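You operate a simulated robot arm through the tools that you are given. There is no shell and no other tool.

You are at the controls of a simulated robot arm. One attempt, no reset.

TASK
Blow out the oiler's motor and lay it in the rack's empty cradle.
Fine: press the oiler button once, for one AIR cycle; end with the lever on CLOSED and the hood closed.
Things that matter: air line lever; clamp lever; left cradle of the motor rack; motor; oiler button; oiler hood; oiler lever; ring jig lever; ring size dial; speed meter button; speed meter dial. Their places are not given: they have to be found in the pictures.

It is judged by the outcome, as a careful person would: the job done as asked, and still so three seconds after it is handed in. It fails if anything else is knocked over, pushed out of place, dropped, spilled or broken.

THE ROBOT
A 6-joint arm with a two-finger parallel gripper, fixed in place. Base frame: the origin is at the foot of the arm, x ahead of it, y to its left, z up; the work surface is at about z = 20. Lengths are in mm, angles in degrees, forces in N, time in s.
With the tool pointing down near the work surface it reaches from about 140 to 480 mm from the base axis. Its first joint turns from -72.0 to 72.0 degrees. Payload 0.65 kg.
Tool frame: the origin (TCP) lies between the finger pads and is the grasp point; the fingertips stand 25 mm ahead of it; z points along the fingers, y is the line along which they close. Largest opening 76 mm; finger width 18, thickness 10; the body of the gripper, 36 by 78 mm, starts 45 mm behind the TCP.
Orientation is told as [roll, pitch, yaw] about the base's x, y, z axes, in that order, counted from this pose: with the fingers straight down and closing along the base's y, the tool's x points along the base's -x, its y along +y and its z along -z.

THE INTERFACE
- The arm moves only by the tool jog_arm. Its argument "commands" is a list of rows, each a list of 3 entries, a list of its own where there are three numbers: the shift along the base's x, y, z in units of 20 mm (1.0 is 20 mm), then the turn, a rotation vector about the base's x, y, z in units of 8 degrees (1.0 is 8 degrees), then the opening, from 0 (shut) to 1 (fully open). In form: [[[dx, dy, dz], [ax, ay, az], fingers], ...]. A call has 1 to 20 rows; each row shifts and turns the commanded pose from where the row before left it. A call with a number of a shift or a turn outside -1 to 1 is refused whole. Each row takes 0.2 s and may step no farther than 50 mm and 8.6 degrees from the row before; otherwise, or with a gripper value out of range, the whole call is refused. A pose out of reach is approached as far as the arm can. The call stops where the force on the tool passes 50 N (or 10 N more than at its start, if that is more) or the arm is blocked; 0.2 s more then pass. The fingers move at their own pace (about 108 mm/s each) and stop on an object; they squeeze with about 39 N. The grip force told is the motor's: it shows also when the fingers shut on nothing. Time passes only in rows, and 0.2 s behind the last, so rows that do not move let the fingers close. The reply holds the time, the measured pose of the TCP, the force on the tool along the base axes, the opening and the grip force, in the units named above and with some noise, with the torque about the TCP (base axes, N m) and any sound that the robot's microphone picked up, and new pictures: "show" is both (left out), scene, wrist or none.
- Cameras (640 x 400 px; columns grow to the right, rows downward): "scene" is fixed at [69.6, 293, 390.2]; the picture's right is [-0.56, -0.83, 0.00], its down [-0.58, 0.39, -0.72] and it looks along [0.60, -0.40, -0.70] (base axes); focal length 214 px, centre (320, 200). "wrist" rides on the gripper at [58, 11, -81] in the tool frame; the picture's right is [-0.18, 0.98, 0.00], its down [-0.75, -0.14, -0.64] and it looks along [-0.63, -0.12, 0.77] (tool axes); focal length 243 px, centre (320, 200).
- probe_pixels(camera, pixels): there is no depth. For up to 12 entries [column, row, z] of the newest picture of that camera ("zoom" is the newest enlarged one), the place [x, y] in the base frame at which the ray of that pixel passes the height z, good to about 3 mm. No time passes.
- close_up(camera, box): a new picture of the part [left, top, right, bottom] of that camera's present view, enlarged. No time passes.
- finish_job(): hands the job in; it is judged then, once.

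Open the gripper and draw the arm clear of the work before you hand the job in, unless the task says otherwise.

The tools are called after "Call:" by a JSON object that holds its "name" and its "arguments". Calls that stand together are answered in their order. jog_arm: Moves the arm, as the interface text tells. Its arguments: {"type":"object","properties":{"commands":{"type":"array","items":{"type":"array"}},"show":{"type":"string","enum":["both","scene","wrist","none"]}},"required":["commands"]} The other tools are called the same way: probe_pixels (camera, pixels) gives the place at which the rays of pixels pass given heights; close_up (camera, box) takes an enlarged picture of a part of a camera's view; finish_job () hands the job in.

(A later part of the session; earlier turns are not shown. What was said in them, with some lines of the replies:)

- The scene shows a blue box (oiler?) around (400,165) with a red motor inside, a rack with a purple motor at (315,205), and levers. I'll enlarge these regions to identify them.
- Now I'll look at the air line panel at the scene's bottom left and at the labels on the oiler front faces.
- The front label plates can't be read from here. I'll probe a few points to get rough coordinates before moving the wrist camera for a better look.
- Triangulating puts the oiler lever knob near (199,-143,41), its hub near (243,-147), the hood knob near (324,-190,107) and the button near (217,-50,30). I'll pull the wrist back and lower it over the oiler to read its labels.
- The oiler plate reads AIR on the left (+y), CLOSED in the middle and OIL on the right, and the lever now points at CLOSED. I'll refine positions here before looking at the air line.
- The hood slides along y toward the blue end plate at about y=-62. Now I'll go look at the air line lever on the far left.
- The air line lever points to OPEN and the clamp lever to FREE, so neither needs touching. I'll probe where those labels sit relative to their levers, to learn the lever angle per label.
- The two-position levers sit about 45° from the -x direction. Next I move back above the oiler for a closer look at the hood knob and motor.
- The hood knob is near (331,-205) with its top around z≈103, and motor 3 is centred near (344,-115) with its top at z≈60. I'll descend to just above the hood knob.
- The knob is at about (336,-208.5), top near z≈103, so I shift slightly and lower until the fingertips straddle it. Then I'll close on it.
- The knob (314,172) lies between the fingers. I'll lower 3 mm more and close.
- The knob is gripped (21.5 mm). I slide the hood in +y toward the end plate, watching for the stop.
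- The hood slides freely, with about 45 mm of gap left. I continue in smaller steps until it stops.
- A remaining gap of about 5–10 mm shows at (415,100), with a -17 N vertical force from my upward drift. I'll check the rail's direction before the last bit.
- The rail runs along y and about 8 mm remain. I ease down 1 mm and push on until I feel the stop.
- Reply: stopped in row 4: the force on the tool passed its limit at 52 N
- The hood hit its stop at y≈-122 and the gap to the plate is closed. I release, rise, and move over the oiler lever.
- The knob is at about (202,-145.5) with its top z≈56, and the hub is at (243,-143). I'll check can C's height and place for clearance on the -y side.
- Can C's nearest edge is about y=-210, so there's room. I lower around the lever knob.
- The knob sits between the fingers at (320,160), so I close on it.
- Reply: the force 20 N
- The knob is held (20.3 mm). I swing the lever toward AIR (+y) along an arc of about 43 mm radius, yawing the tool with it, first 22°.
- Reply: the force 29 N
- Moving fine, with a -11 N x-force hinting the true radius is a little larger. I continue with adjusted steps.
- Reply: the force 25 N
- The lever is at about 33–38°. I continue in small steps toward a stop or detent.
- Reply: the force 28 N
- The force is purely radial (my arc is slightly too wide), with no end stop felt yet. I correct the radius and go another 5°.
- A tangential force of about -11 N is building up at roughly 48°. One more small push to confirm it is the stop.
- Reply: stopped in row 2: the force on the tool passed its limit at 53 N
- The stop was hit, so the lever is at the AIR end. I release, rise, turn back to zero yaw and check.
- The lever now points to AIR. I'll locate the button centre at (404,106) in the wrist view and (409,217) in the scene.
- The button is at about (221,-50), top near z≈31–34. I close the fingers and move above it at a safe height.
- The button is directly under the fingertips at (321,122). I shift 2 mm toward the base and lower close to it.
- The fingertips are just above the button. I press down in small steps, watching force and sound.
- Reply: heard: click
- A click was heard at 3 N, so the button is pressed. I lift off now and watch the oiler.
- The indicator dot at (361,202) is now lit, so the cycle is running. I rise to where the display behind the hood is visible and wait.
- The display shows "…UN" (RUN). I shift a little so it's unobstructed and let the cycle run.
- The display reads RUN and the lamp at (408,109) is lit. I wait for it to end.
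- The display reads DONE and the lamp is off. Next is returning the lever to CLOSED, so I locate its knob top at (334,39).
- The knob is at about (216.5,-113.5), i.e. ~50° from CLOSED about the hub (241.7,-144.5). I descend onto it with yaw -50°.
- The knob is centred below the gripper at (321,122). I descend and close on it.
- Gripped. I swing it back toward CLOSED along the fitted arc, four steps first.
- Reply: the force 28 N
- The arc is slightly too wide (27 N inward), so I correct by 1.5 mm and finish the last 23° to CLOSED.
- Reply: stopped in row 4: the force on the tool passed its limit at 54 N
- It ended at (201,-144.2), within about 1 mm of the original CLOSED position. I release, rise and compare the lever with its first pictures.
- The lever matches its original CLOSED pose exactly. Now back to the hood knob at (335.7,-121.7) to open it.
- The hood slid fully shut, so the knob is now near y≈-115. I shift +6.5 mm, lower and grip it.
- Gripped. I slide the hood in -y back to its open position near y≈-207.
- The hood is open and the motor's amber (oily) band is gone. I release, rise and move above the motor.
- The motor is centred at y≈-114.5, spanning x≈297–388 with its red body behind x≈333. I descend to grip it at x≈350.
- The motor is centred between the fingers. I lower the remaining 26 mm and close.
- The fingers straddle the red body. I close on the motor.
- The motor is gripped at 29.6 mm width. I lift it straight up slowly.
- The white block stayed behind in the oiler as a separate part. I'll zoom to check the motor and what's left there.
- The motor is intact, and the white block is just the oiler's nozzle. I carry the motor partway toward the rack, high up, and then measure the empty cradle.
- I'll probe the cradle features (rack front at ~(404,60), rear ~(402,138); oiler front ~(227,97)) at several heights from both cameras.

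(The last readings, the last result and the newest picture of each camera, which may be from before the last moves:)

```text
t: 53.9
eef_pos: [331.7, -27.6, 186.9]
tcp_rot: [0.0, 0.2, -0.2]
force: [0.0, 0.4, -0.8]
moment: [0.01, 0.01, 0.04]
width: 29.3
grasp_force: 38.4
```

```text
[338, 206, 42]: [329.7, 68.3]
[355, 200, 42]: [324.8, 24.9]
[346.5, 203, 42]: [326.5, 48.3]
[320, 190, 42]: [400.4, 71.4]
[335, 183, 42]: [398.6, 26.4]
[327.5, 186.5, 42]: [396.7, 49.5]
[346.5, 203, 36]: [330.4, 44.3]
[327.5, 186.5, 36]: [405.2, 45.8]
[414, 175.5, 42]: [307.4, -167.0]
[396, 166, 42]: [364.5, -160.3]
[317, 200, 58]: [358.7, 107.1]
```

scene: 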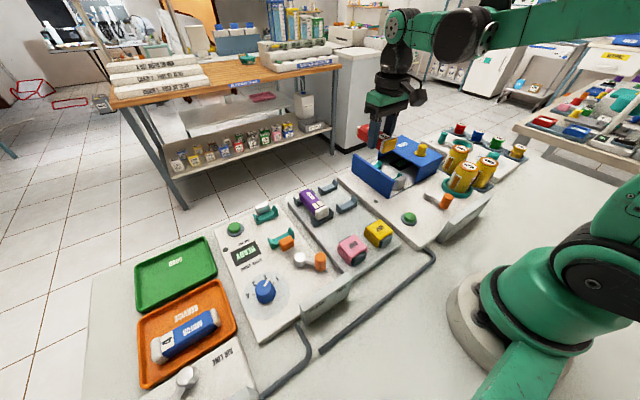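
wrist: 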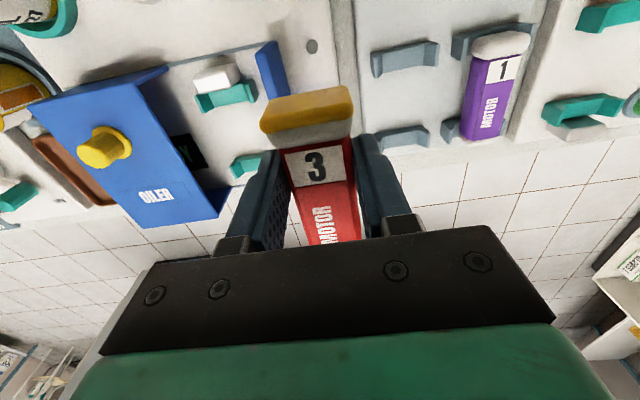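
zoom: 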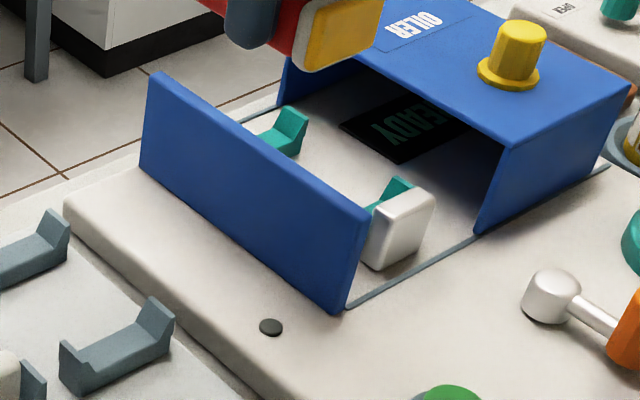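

The rack's empty cradle is centred at y≈45 with supports at x≈325 and 397, like the oiler's (323/399). I bring the motor over (351,45.2) and lower to z≈85 first.

Call:
{"name": "jog_arm", "arguments": {"commands": [[[0.25, 0.9, 0], [0, 0, 0], 0], [[0.25, 0.9, 0], [0, 0, 0], 0], [[0.25, 0.9, -0.2], [0, 0, 0], 0], [[0.22, 0.94, -0.8], [0, 0, 0.025], 0], [[0, 0, -1], [0, 0, 0], 0], [[0, 0, -1], [0, 0, 0], 0], [[0, 0, -1], [0, 0, 0], 0], [[0, 0, -0.9], [0, 0, 0], 0]]}}

Call:
{"name": "close_up", "arguments": {"camera": "scene", "box": [280, 130, 400, 230]}}

Call:
{"name": "close_up", "arguments": {"camera": "wrist", "box": [200, 0, 480, 240]}}

```text
t: 55.7
eef_pos: [352.3, 46.4, 89.8]
tcp_rot: [0.0, 0.2, 0.1]
force: [0.0, 0.4, -1.2]
moment: [0.01, 0.01, -0.01]
width: 29.6
grasp_force: 39.5
```

scene: 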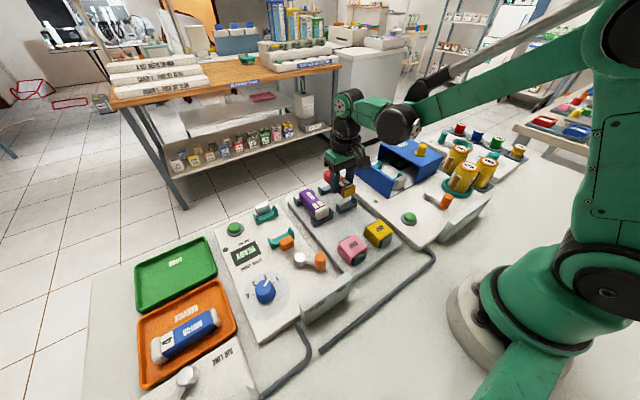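
wrist: 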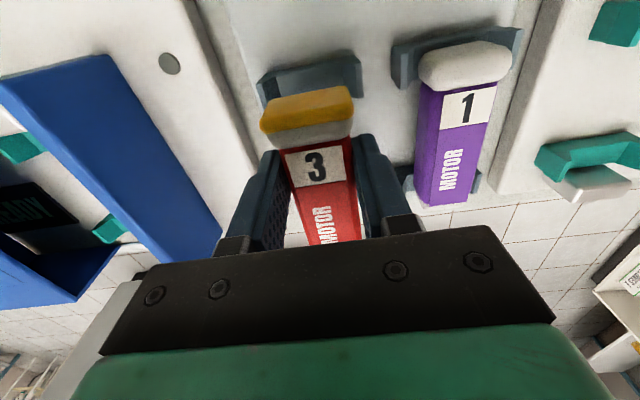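

```text
4.00 times, centred on (340, 180) of scene
```

zoom: 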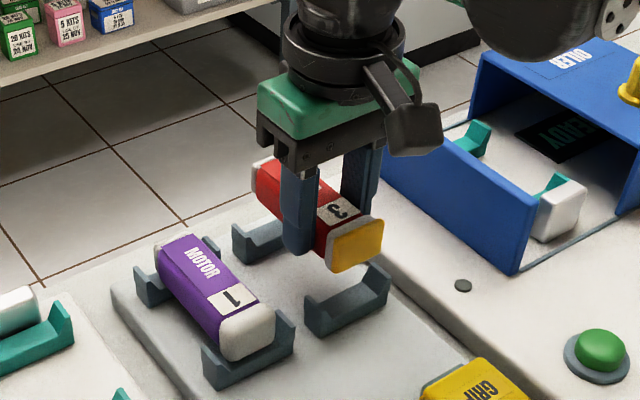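

```text
1.67 times, centred on (340, 120) of wrist
```

zoom: 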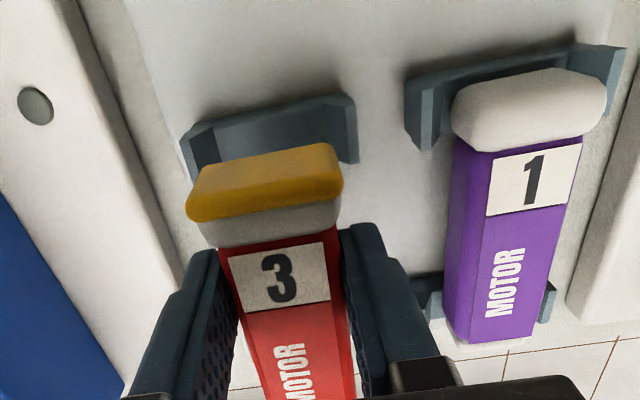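

I'll re-probe the rack's front cradle uprights at (268,93) and (351,77), and the purple motor's edge, to check lateral alignment before lowering.

Call:
{"name": "probe_pixels", "arguments": {"camera": "wrist", "pixels": [[268, 93, 38], [351, 77, 38], [309.5, 85, 38], [466, 108, 58], [428, 115, 50], [418, 160, 50]]}}

Call:
{"name": "close_up", "arguments": {"camera": "wrist", "box": [240, 40, 380, 140]}}

```text
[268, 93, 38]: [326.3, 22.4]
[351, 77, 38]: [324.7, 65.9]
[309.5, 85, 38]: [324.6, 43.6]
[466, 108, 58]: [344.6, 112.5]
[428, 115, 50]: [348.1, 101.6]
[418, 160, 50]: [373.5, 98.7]
```

```text
4.00 times, centred on (310, 90) of wrist
```

zoom: 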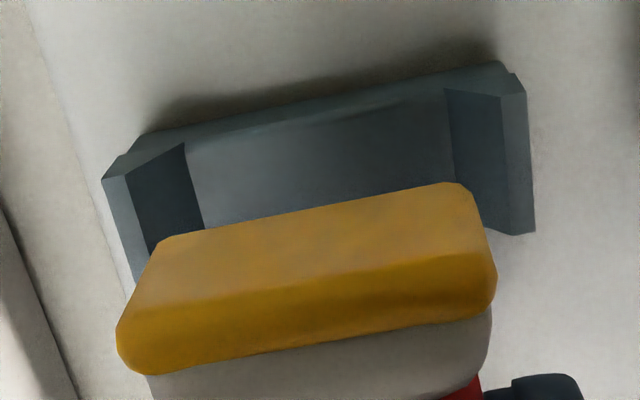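

The cradle centre is y≈44.3, so I shift -0.8 mm and lower to about z≈67.

Call:
{"name": "jog_arm", "arguments": {"commands": [[[0, -0.04, -0.5], [0, 0, 0], 0], [[0, 0, -0.4], [0, 0, 0], 0], [[0, 0, -0.25], [0, 0, 0], 0]]}}

Call:
{"name": "close_up", "arguments": {"camera": "scene", "box": [290, 150, 390, 230]}}

Call:
{"name": "close_up", "arguments": {"camera": "wrist", "box": [240, 40, 420, 200]}}

```text
t: 56.5
eef_pos: [350.7, 44.4, 67.0]
tcp_rot: [0.1, 0.2, 0.0]
force: [0.4, -0.1, -0.4]
moment: [0.01, 0.0, -0.01]
width: 29.7
grasp_force: 38.9
```

scene: 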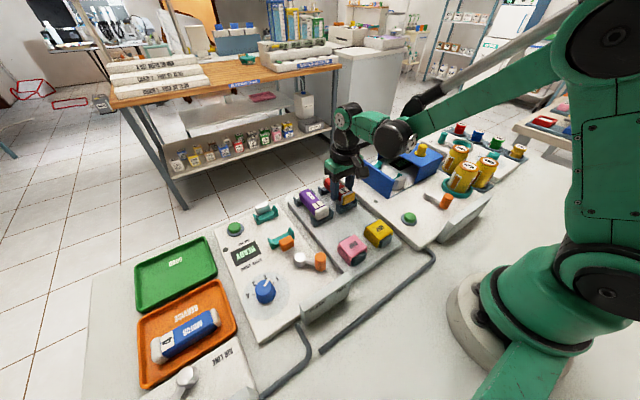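
wrist: 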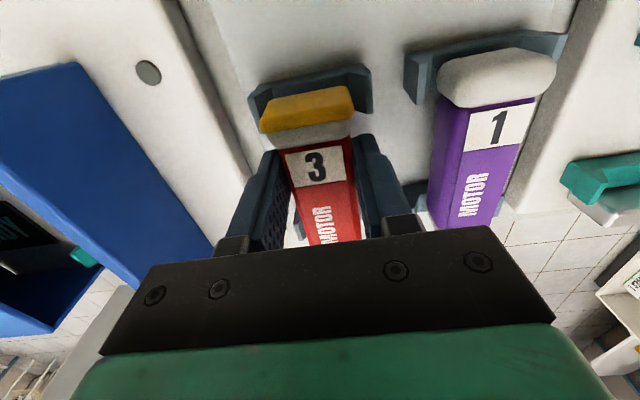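

```text
5.00 times, centred on (340, 190) of scene
```

zoom: 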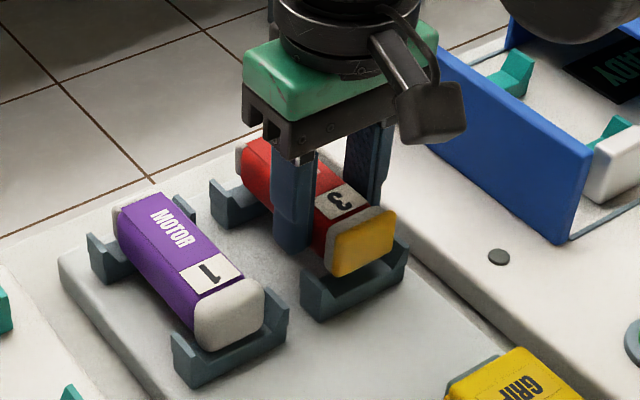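

```text
2.50 times, centred on (330, 120) of wrist
```

zoom: 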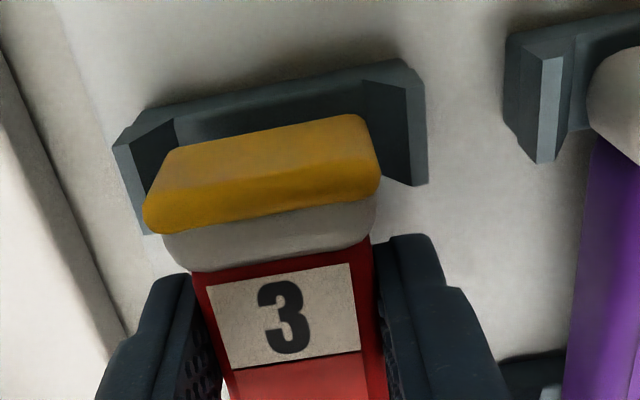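

Laterally the cap and cradle agree to well under 1 mm, and lengthwise the motor sits as it did in the oiler. I lower in 1 mm steps and watch the contact force.

Call:
{"name": "jog_arm", "arguments": {"commands": [[[0, 0, -0.06], [0, 0, 0], 0], [[0, 0, -0.06], [0, 0, 0], 0], [[0, 0, -0.06], [0, 0, 0], 0], [[0, 0, -0.05], [0, 0, 0], 0], [[0, 0, 0], [0, 0, 0], 0]]}}

```text
t: 57.7
eef_pos: [350.3, 44.0, 61.9]
tcp_rot: [0.0, 0.2, 0.0]
force: [0.5, 0.6, -0.5]
moment: [0.02, 0.0, 0.02]
width: 29.4
grasp_force: 39.2
```

scene: 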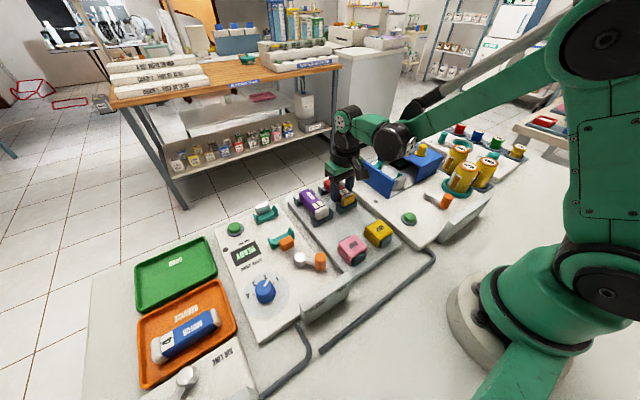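
wrist: 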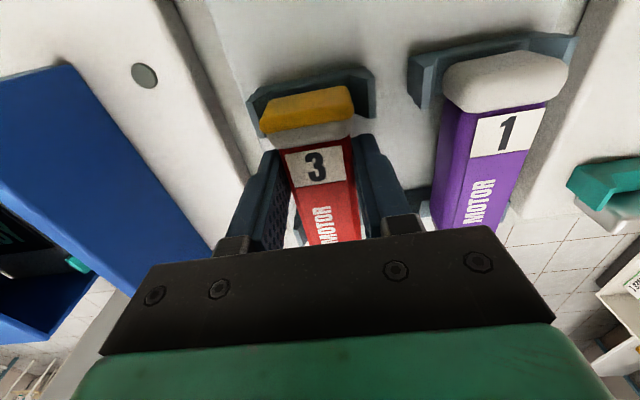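

No contact yet at z≈62, so I keep lowering in ~1 mm steps.

Call:
{"name": "jog_arm", "arguments": {"commands": [[[0, 0, -0.05], [0, 0, 0], 0], [[0, 0, -0.05], [0, 0, 0], 0], [[0, 0, -0.05], [0, 0, 0], 0]], "show": "none"}}

```text
t: 58.5
eef_pos: [350.2, 42.9, 60.6]
tcp_rot: [-0.1, 0.1, 0.0]
force: [-0.4, 0.5, 5.8]
moment: [-0.04, -0.22, -0.06]
width: 29.2
grasp_force: 39.0
```

Contact starts (5.8 N) at z≈60, the same height as in the oiler. I'll check the seating in close-ups.

Call:
{"name": "jog_arm", "arguments": {"commands": [[[0, 0, -0.03], [0, 0, 0], 0], [[0, 0, 0], [0, 0, 0], 0]]}}

Call:
{"name": "close_up", "arguments": {"camera": "scene", "box": [290, 160, 390, 230]}}

Call:
{"name": "close_up", "arguments": {"camera": "wrist", "box": [230, 40, 410, 190]}}

```text
t: 59.1
eef_pos: [351.4, 44.2, 59.2]
tcp_rot: [0.1, 0.2, -0.1]
force: [-3.3, 5.0, 28.5]
moment: [0.05, 0.13, 0.04]
width: 29.6
grasp_force: 39.1
```

scene: 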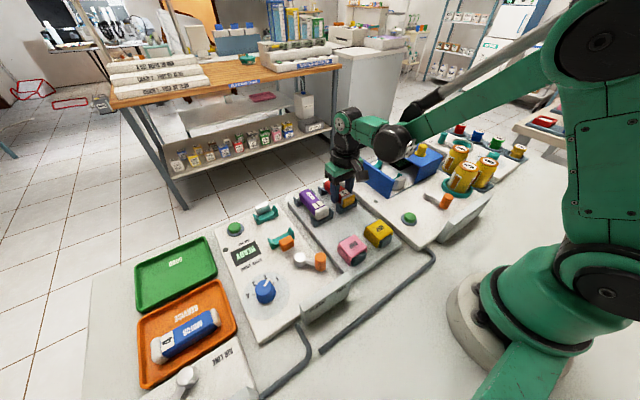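
wrist: 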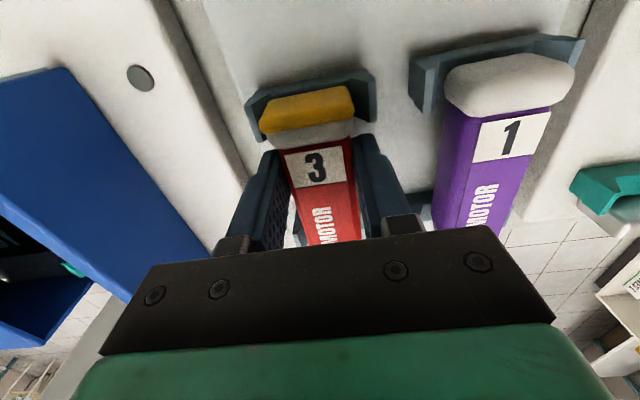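

```text
5.71 times, centred on (340, 195) of scene
```

zoom: 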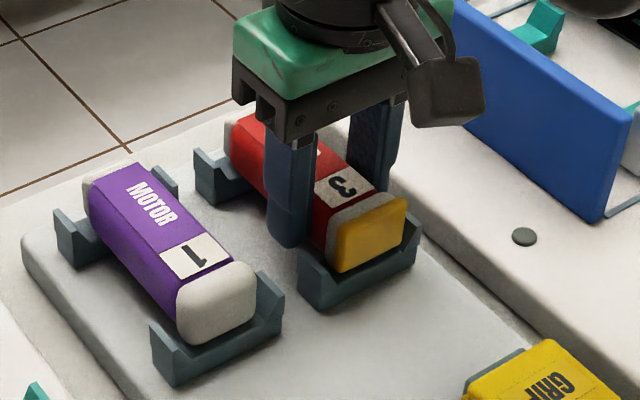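

```text
2.67 times, centred on (320, 115) of wrist
```

zoom: 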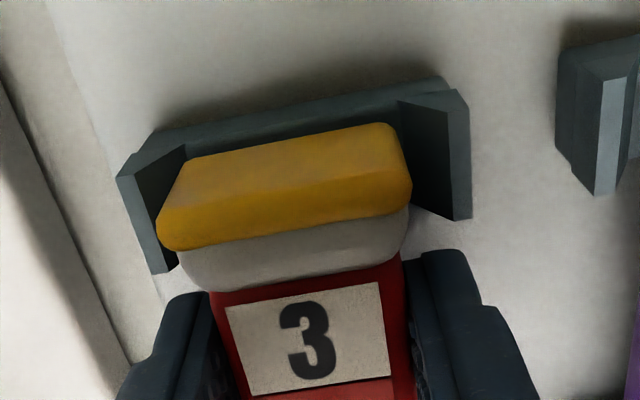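

The motor sits in both supports of the empty cradle with 28 N down-force. I relax upward 1 mm and open the fingers moderately, since the purple motor is well clear.

Call:
{"name": "jog_arm", "arguments": {"commands": [[[0, 0, 0.04], [0, 0, 0], 0], [[0, 0, 0], [0, 0, 0], 0.45], [[0, 0, 0], [0, 0, 0], 0.5], [[0, 0, 0.2], [0, 0, 0], 0.5], [[0, 0, 0.8], [0, 0, 0], 0.5], [[0, 0, 1], [0, 0, 0], 0.5], [[0, 0, 1], [0, 0, 0], 0.5], [[0, 0, 1], [0, 0, 0], 0.5]]}}

Call:
{"name": "close_up", "arguments": {"camera": "scene", "box": [290, 160, 390, 230]}}

Call:
{"name": "close_up", "arguments": {"camera": "wrist", "box": [230, 30, 450, 200]}}

```text
t: 60.9
eef_pos: [351.2, 42.9, 140.2]
tcp_rot: [0.0, 0.2, 0.0]
force: [-0.5, -1.1, -0.2]
moment: [0.02, -0.01, -0.03]
width: 38.1
grasp_force: 0.1
```

scene: 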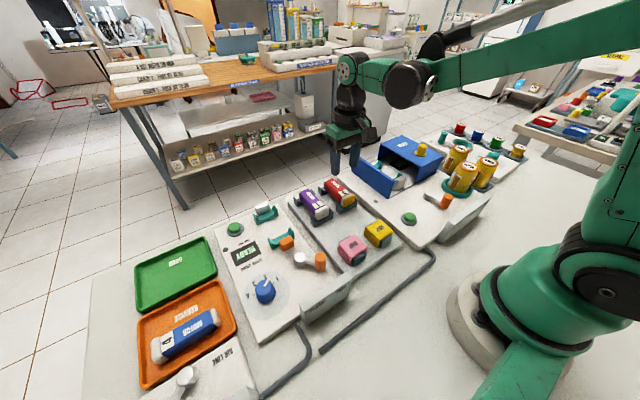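
wrist: 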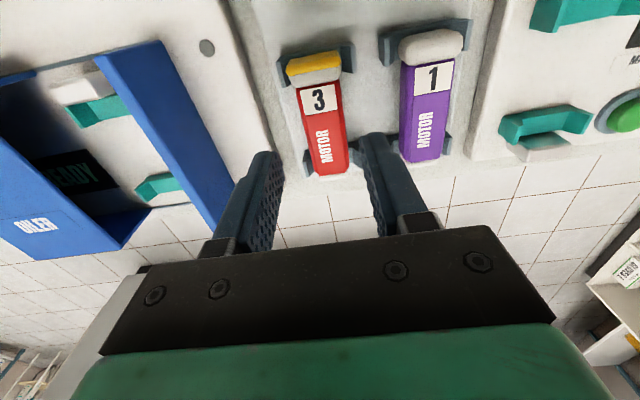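

```text
5.71 times, centred on (340, 195) of scene
```

zoom: 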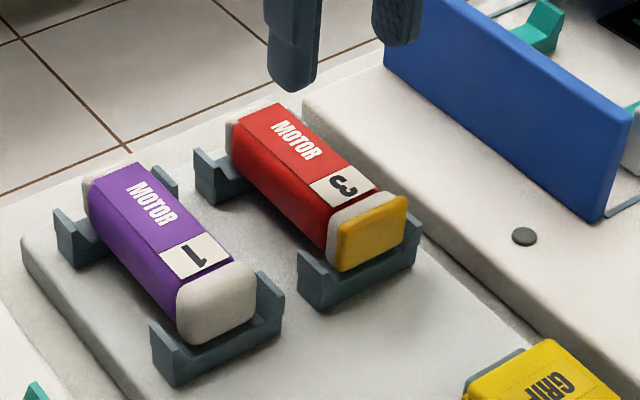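

```text
2.35 times, centred on (340, 115) of wrist
```

zoom: 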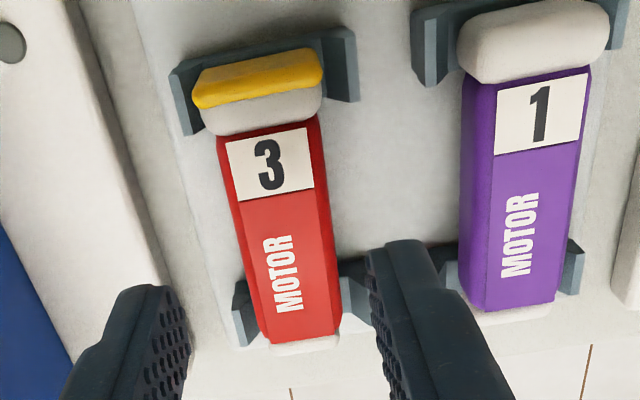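

Motor 3 lies properly in the cradle beside motor 1. Now I go back to the hood knob near (335.5,-207.6) to close the hood.

Call:
{"name": "jog_arm", "arguments": {"commands": [[[0, -0.6, 1], [0, 0, 0], 0.6], [[0, -1, 0.4], [0, 0, 0], 0.6], [[0, -1, 0], [0, 0, 0], 0.6], [[0, -1, 0], [0, 0, 0], 0.6], [[0, -1, 0], [0, 0, 0], 0.6], [[-0.1, -1, 0], [0, 0, 0], 0.6], [[-0.1, -1, 0], [0, 0, 0], 0.6], [[-0.1, -1, 0], [0, 0, 0], 0.6], [[-0.1, -1, 0], [0, 0, 0], 0.6], [[-0.1, -1, 0], [0, 0, 0], 0.6], [[-0.1, -1, 0], [0, 0, 0], 0.6], [[-0.1, -1, 0], [0, 0, 0], 0.6], [[0, -0.9, -0.7], [0, 0, 0], 0.6]]}}

Call:
{"name": "close_up", "arguments": {"camera": "wrist", "box": [220, 20, 480, 212]}}

```text
t: 63.7
eef_pos: [335.5, -208.4, 153.8]
tcp_rot: [0.1, 0.1, -0.1]
force: [-0.5, -0.9, 0.6]
moment: [-0.01, -0.04, 0.0]
width: 45.5
grasp_force: 0.2
```

scene: 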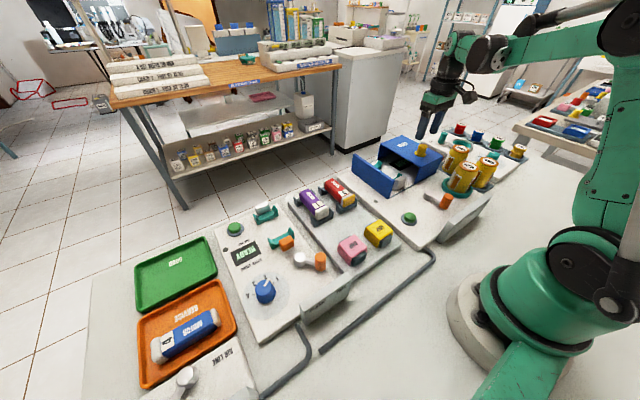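
wrist: 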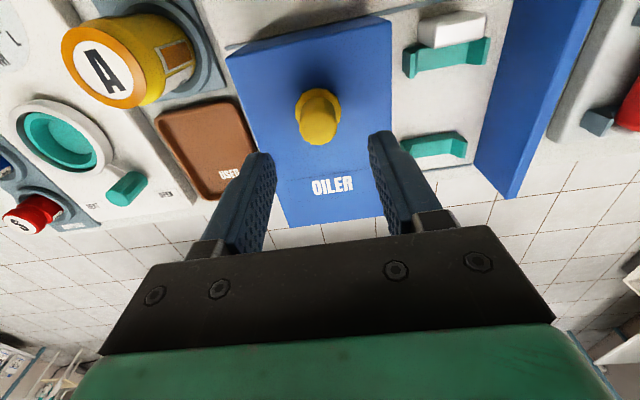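

```text
2.08 times, centred on (350, 116) of wrist
```

zoom: 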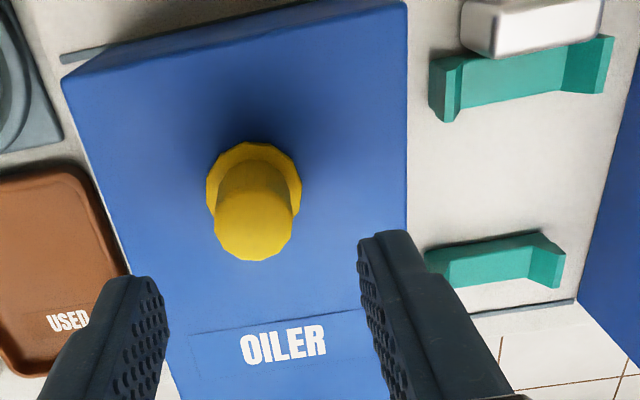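

The knob top at (317,128) is aligned with the gripper, so I lower to z≈111 and grip.

Call:
{"name": "jog_arm", "arguments": {"commands": [[[0, 0, -0.9], [0, 0, 0], 0.6], [[0, 0, -0.9], [0, 0, 0], 0.6], [[0, 0, -0.33], [0, 0, 0], 0.6], [[0, 0, 0], [0, 0, 0], 0], [[0, 0, 0], [0, 0, 0], 0], [[0, 0, 0], [0, 0, 0], 0]], "show": "wrist"}}

```text
t: 65.1
eef_pos: [335.8, -206.4, 111.2]
tcp_rot: [0.0, 0.2, 0.0]
force: [-0.9, 0.0, -7.0]
moment: [-0.37, -0.01, 0.01]
width: 21.0
grasp_force: 38.0
```

wrist: 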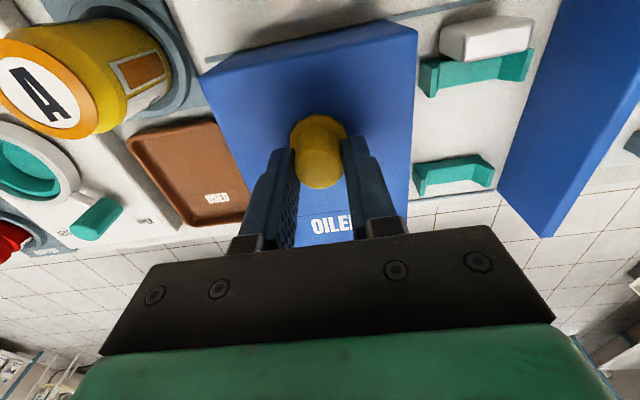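

Gripped. I slide the hood +y about 88 mm, slowing near the end.

Call:
{"name": "jog_arm", "arguments": {"commands": [[[0, 0.5, 0], [0, 0, 0], 0], [[0, 0.5, 0], [0, 0, 0], 0], [[0, 0.5, 0], [0, 0, 0], 0], [[0, 0.5, 0], [0, 0, 0], 0], [[0, 0.5, 0], [0, 0, 0], 0], [[0, 0.5, 0], [0, 0, 0], 0], [[0, 0.5, 0], [0, 0, 0], 0], [[0, 0.5, 0], [0, 0, 0], 0], [[0, 0.2, 0], [0, 0, 0], 0], [[0, 0.15, 0], [0, 0, 0], 0]], "show": "wrist"}}

```text
t: 67.3
eef_pos: [337.0, -118.2, 112.6]
tcp_rot: [0.0, 0.2, -0.1]
force: [-7.1, 0.3, 26.6]
moment: [-0.28, -0.01, -0.06]
width: 21.2
grasp_force: 38.1
```

wrist: 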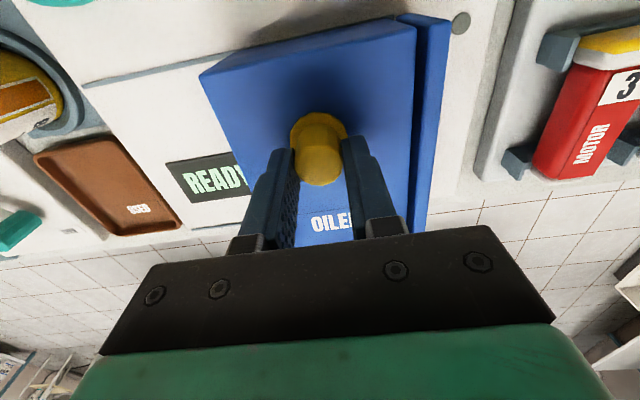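

A gap of about 4 mm remains. I push on gently to the stop.

Call:
{"name": "jog_arm", "arguments": {"commands": [[[0, 0.1, 0], [0, 0, 0], 0], [[0, 0.1, 0], [0, 0, 0], 0], [[0, 0.08, 0], [0, 0, 0], 0]], "show": "wrist"}}

Call:
{"name": "close_up", "arguments": {"camera": "wrist", "box": [180, 0, 480, 240]}}

```text
t: 68.1
eef_pos: [336.3, -115.3, 110.9]
tcp_rot: [-0.2, 0.0, -0.1]
force: [-0.5, -16.8, 26.2]
moment: [-0.04, 0.35, 0.08]
width: 21.1
grasp_force: 38.5
```

wrist: 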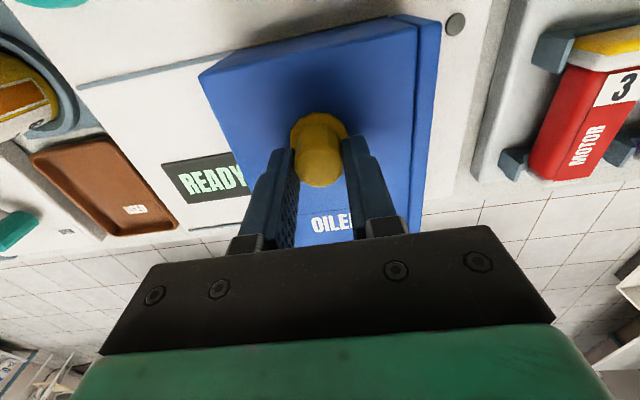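

```text
1.67 times, centred on (330, 120) of wrist
```

zoom: 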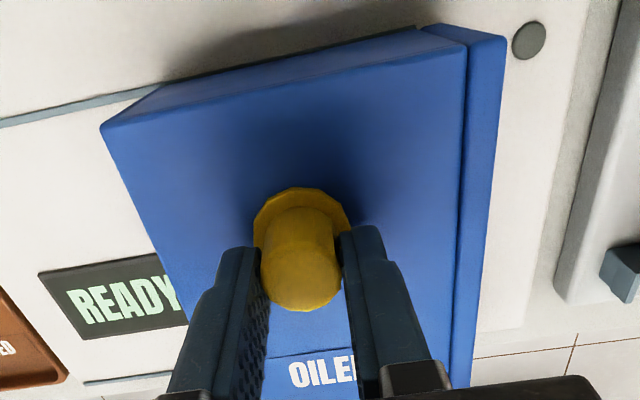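

The hood is flush with the plate and resisting at 17 N, so it is closed. I release, rise and withdraw the arm.

Call:
{"name": "jog_arm", "arguments": {"commands": [[[0, 0, 0], [0, 0, 0], 0.6], [[0, 0, 0], [0, 0, 0], 0.6], [[0, 0, 0.3], [0, 0, 0], 0.6], [[0, 0, 1], [0, 0, 0], 0.6], [[0, 0, 1], [0, 0, 0], 0.6], [[0, 0, 1], [0, 0, 0], 1], [[-0.5, 0.6, 1], [0, 0, 0], 1], [[-0.8, 0.8, 1], [0, 0, 0], 1], [[-1, 1, 1], [0, 0, 0], 1], [[-1, 1, 1], [0, 0, 0], 1], [[-1, 1, 1], [0, 0, 0], 1], [[-1, 1, 0.5], [0, 0, 0], 1]]}}

Call:
{"name": "close_up", "arguments": {"camera": "scene", "box": [290, 120, 500, 250]}}

Call:
{"name": "close_up", "arguments": {"camera": "wrist", "box": [100, 0, 480, 230]}}

```text
t: 70.7
eef_pos: [228.9, -5.3, 288.5]
tcp_rot: [0.0, 0.3, -0.1]
force: [0.5, 0.0, 0.1]
moment: [0.04, -0.01, -0.02]
width: 76.1
grasp_force: 0.1
```

scene: 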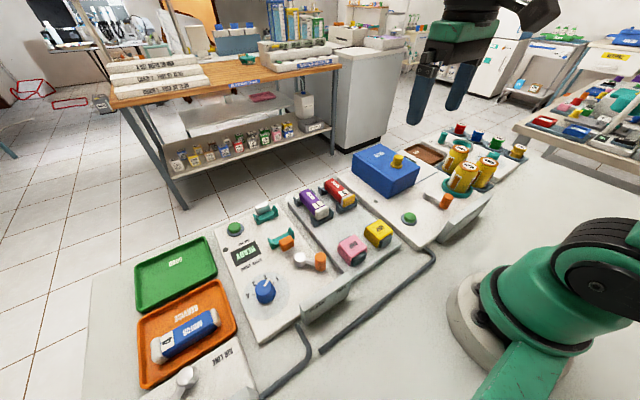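
wrist: 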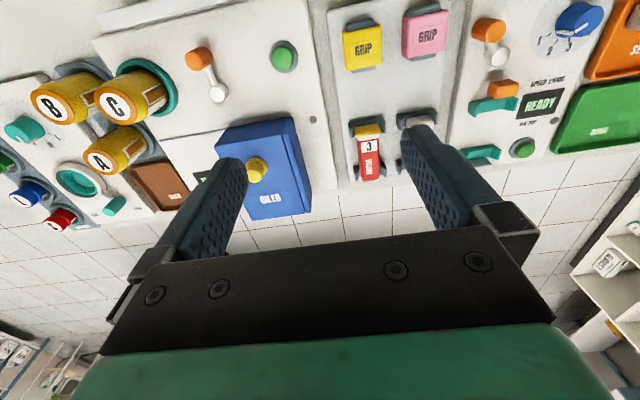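

```text
3.05 times, centred on (395, 185) of scene
```

zoom: 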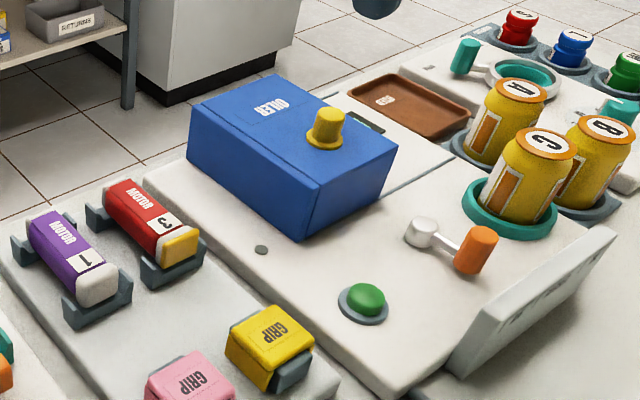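

```text
1.68 times, centred on (290, 115) of wrist
```

zoom: 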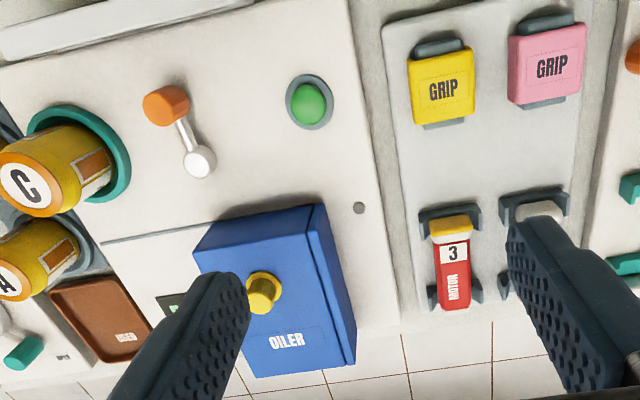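

The final pictures show the hood closed, the lever on CLOSED, motor 3 lying in the rack's formerly empty cradle, everything else in place, and the gripper open and clear. I hand the job in.

Call:
{"name": "finish_job", "arguments": {}}

```text
The job is handed in.
```

I blew out motor 3 with one AIR cycle and laid it in the rack's empty cradle, then handed the job in. I haven't seen a verdict, so this is what the last readings and pictures show.

- **AIR cycle:** I closed the hood, set the oiler lever to AIR and pressed the button once. There was one click, and the display went from RUN to DONE. The motor's amber band was gone afterwards.
- **Motor:** it rests in both supports of the empty cradle, beside motor 1, and was still in place when I backed the arm away.
- **Oiler:** the lever is back on CLOSED, matching its starting position in the pictures. The hood is slid fully shut against its end plate.
- **Everything else:** nothing appears knocked or moved. The air line lever was already on OPEN, so I left it alone. The gripper is open and clear of the work.
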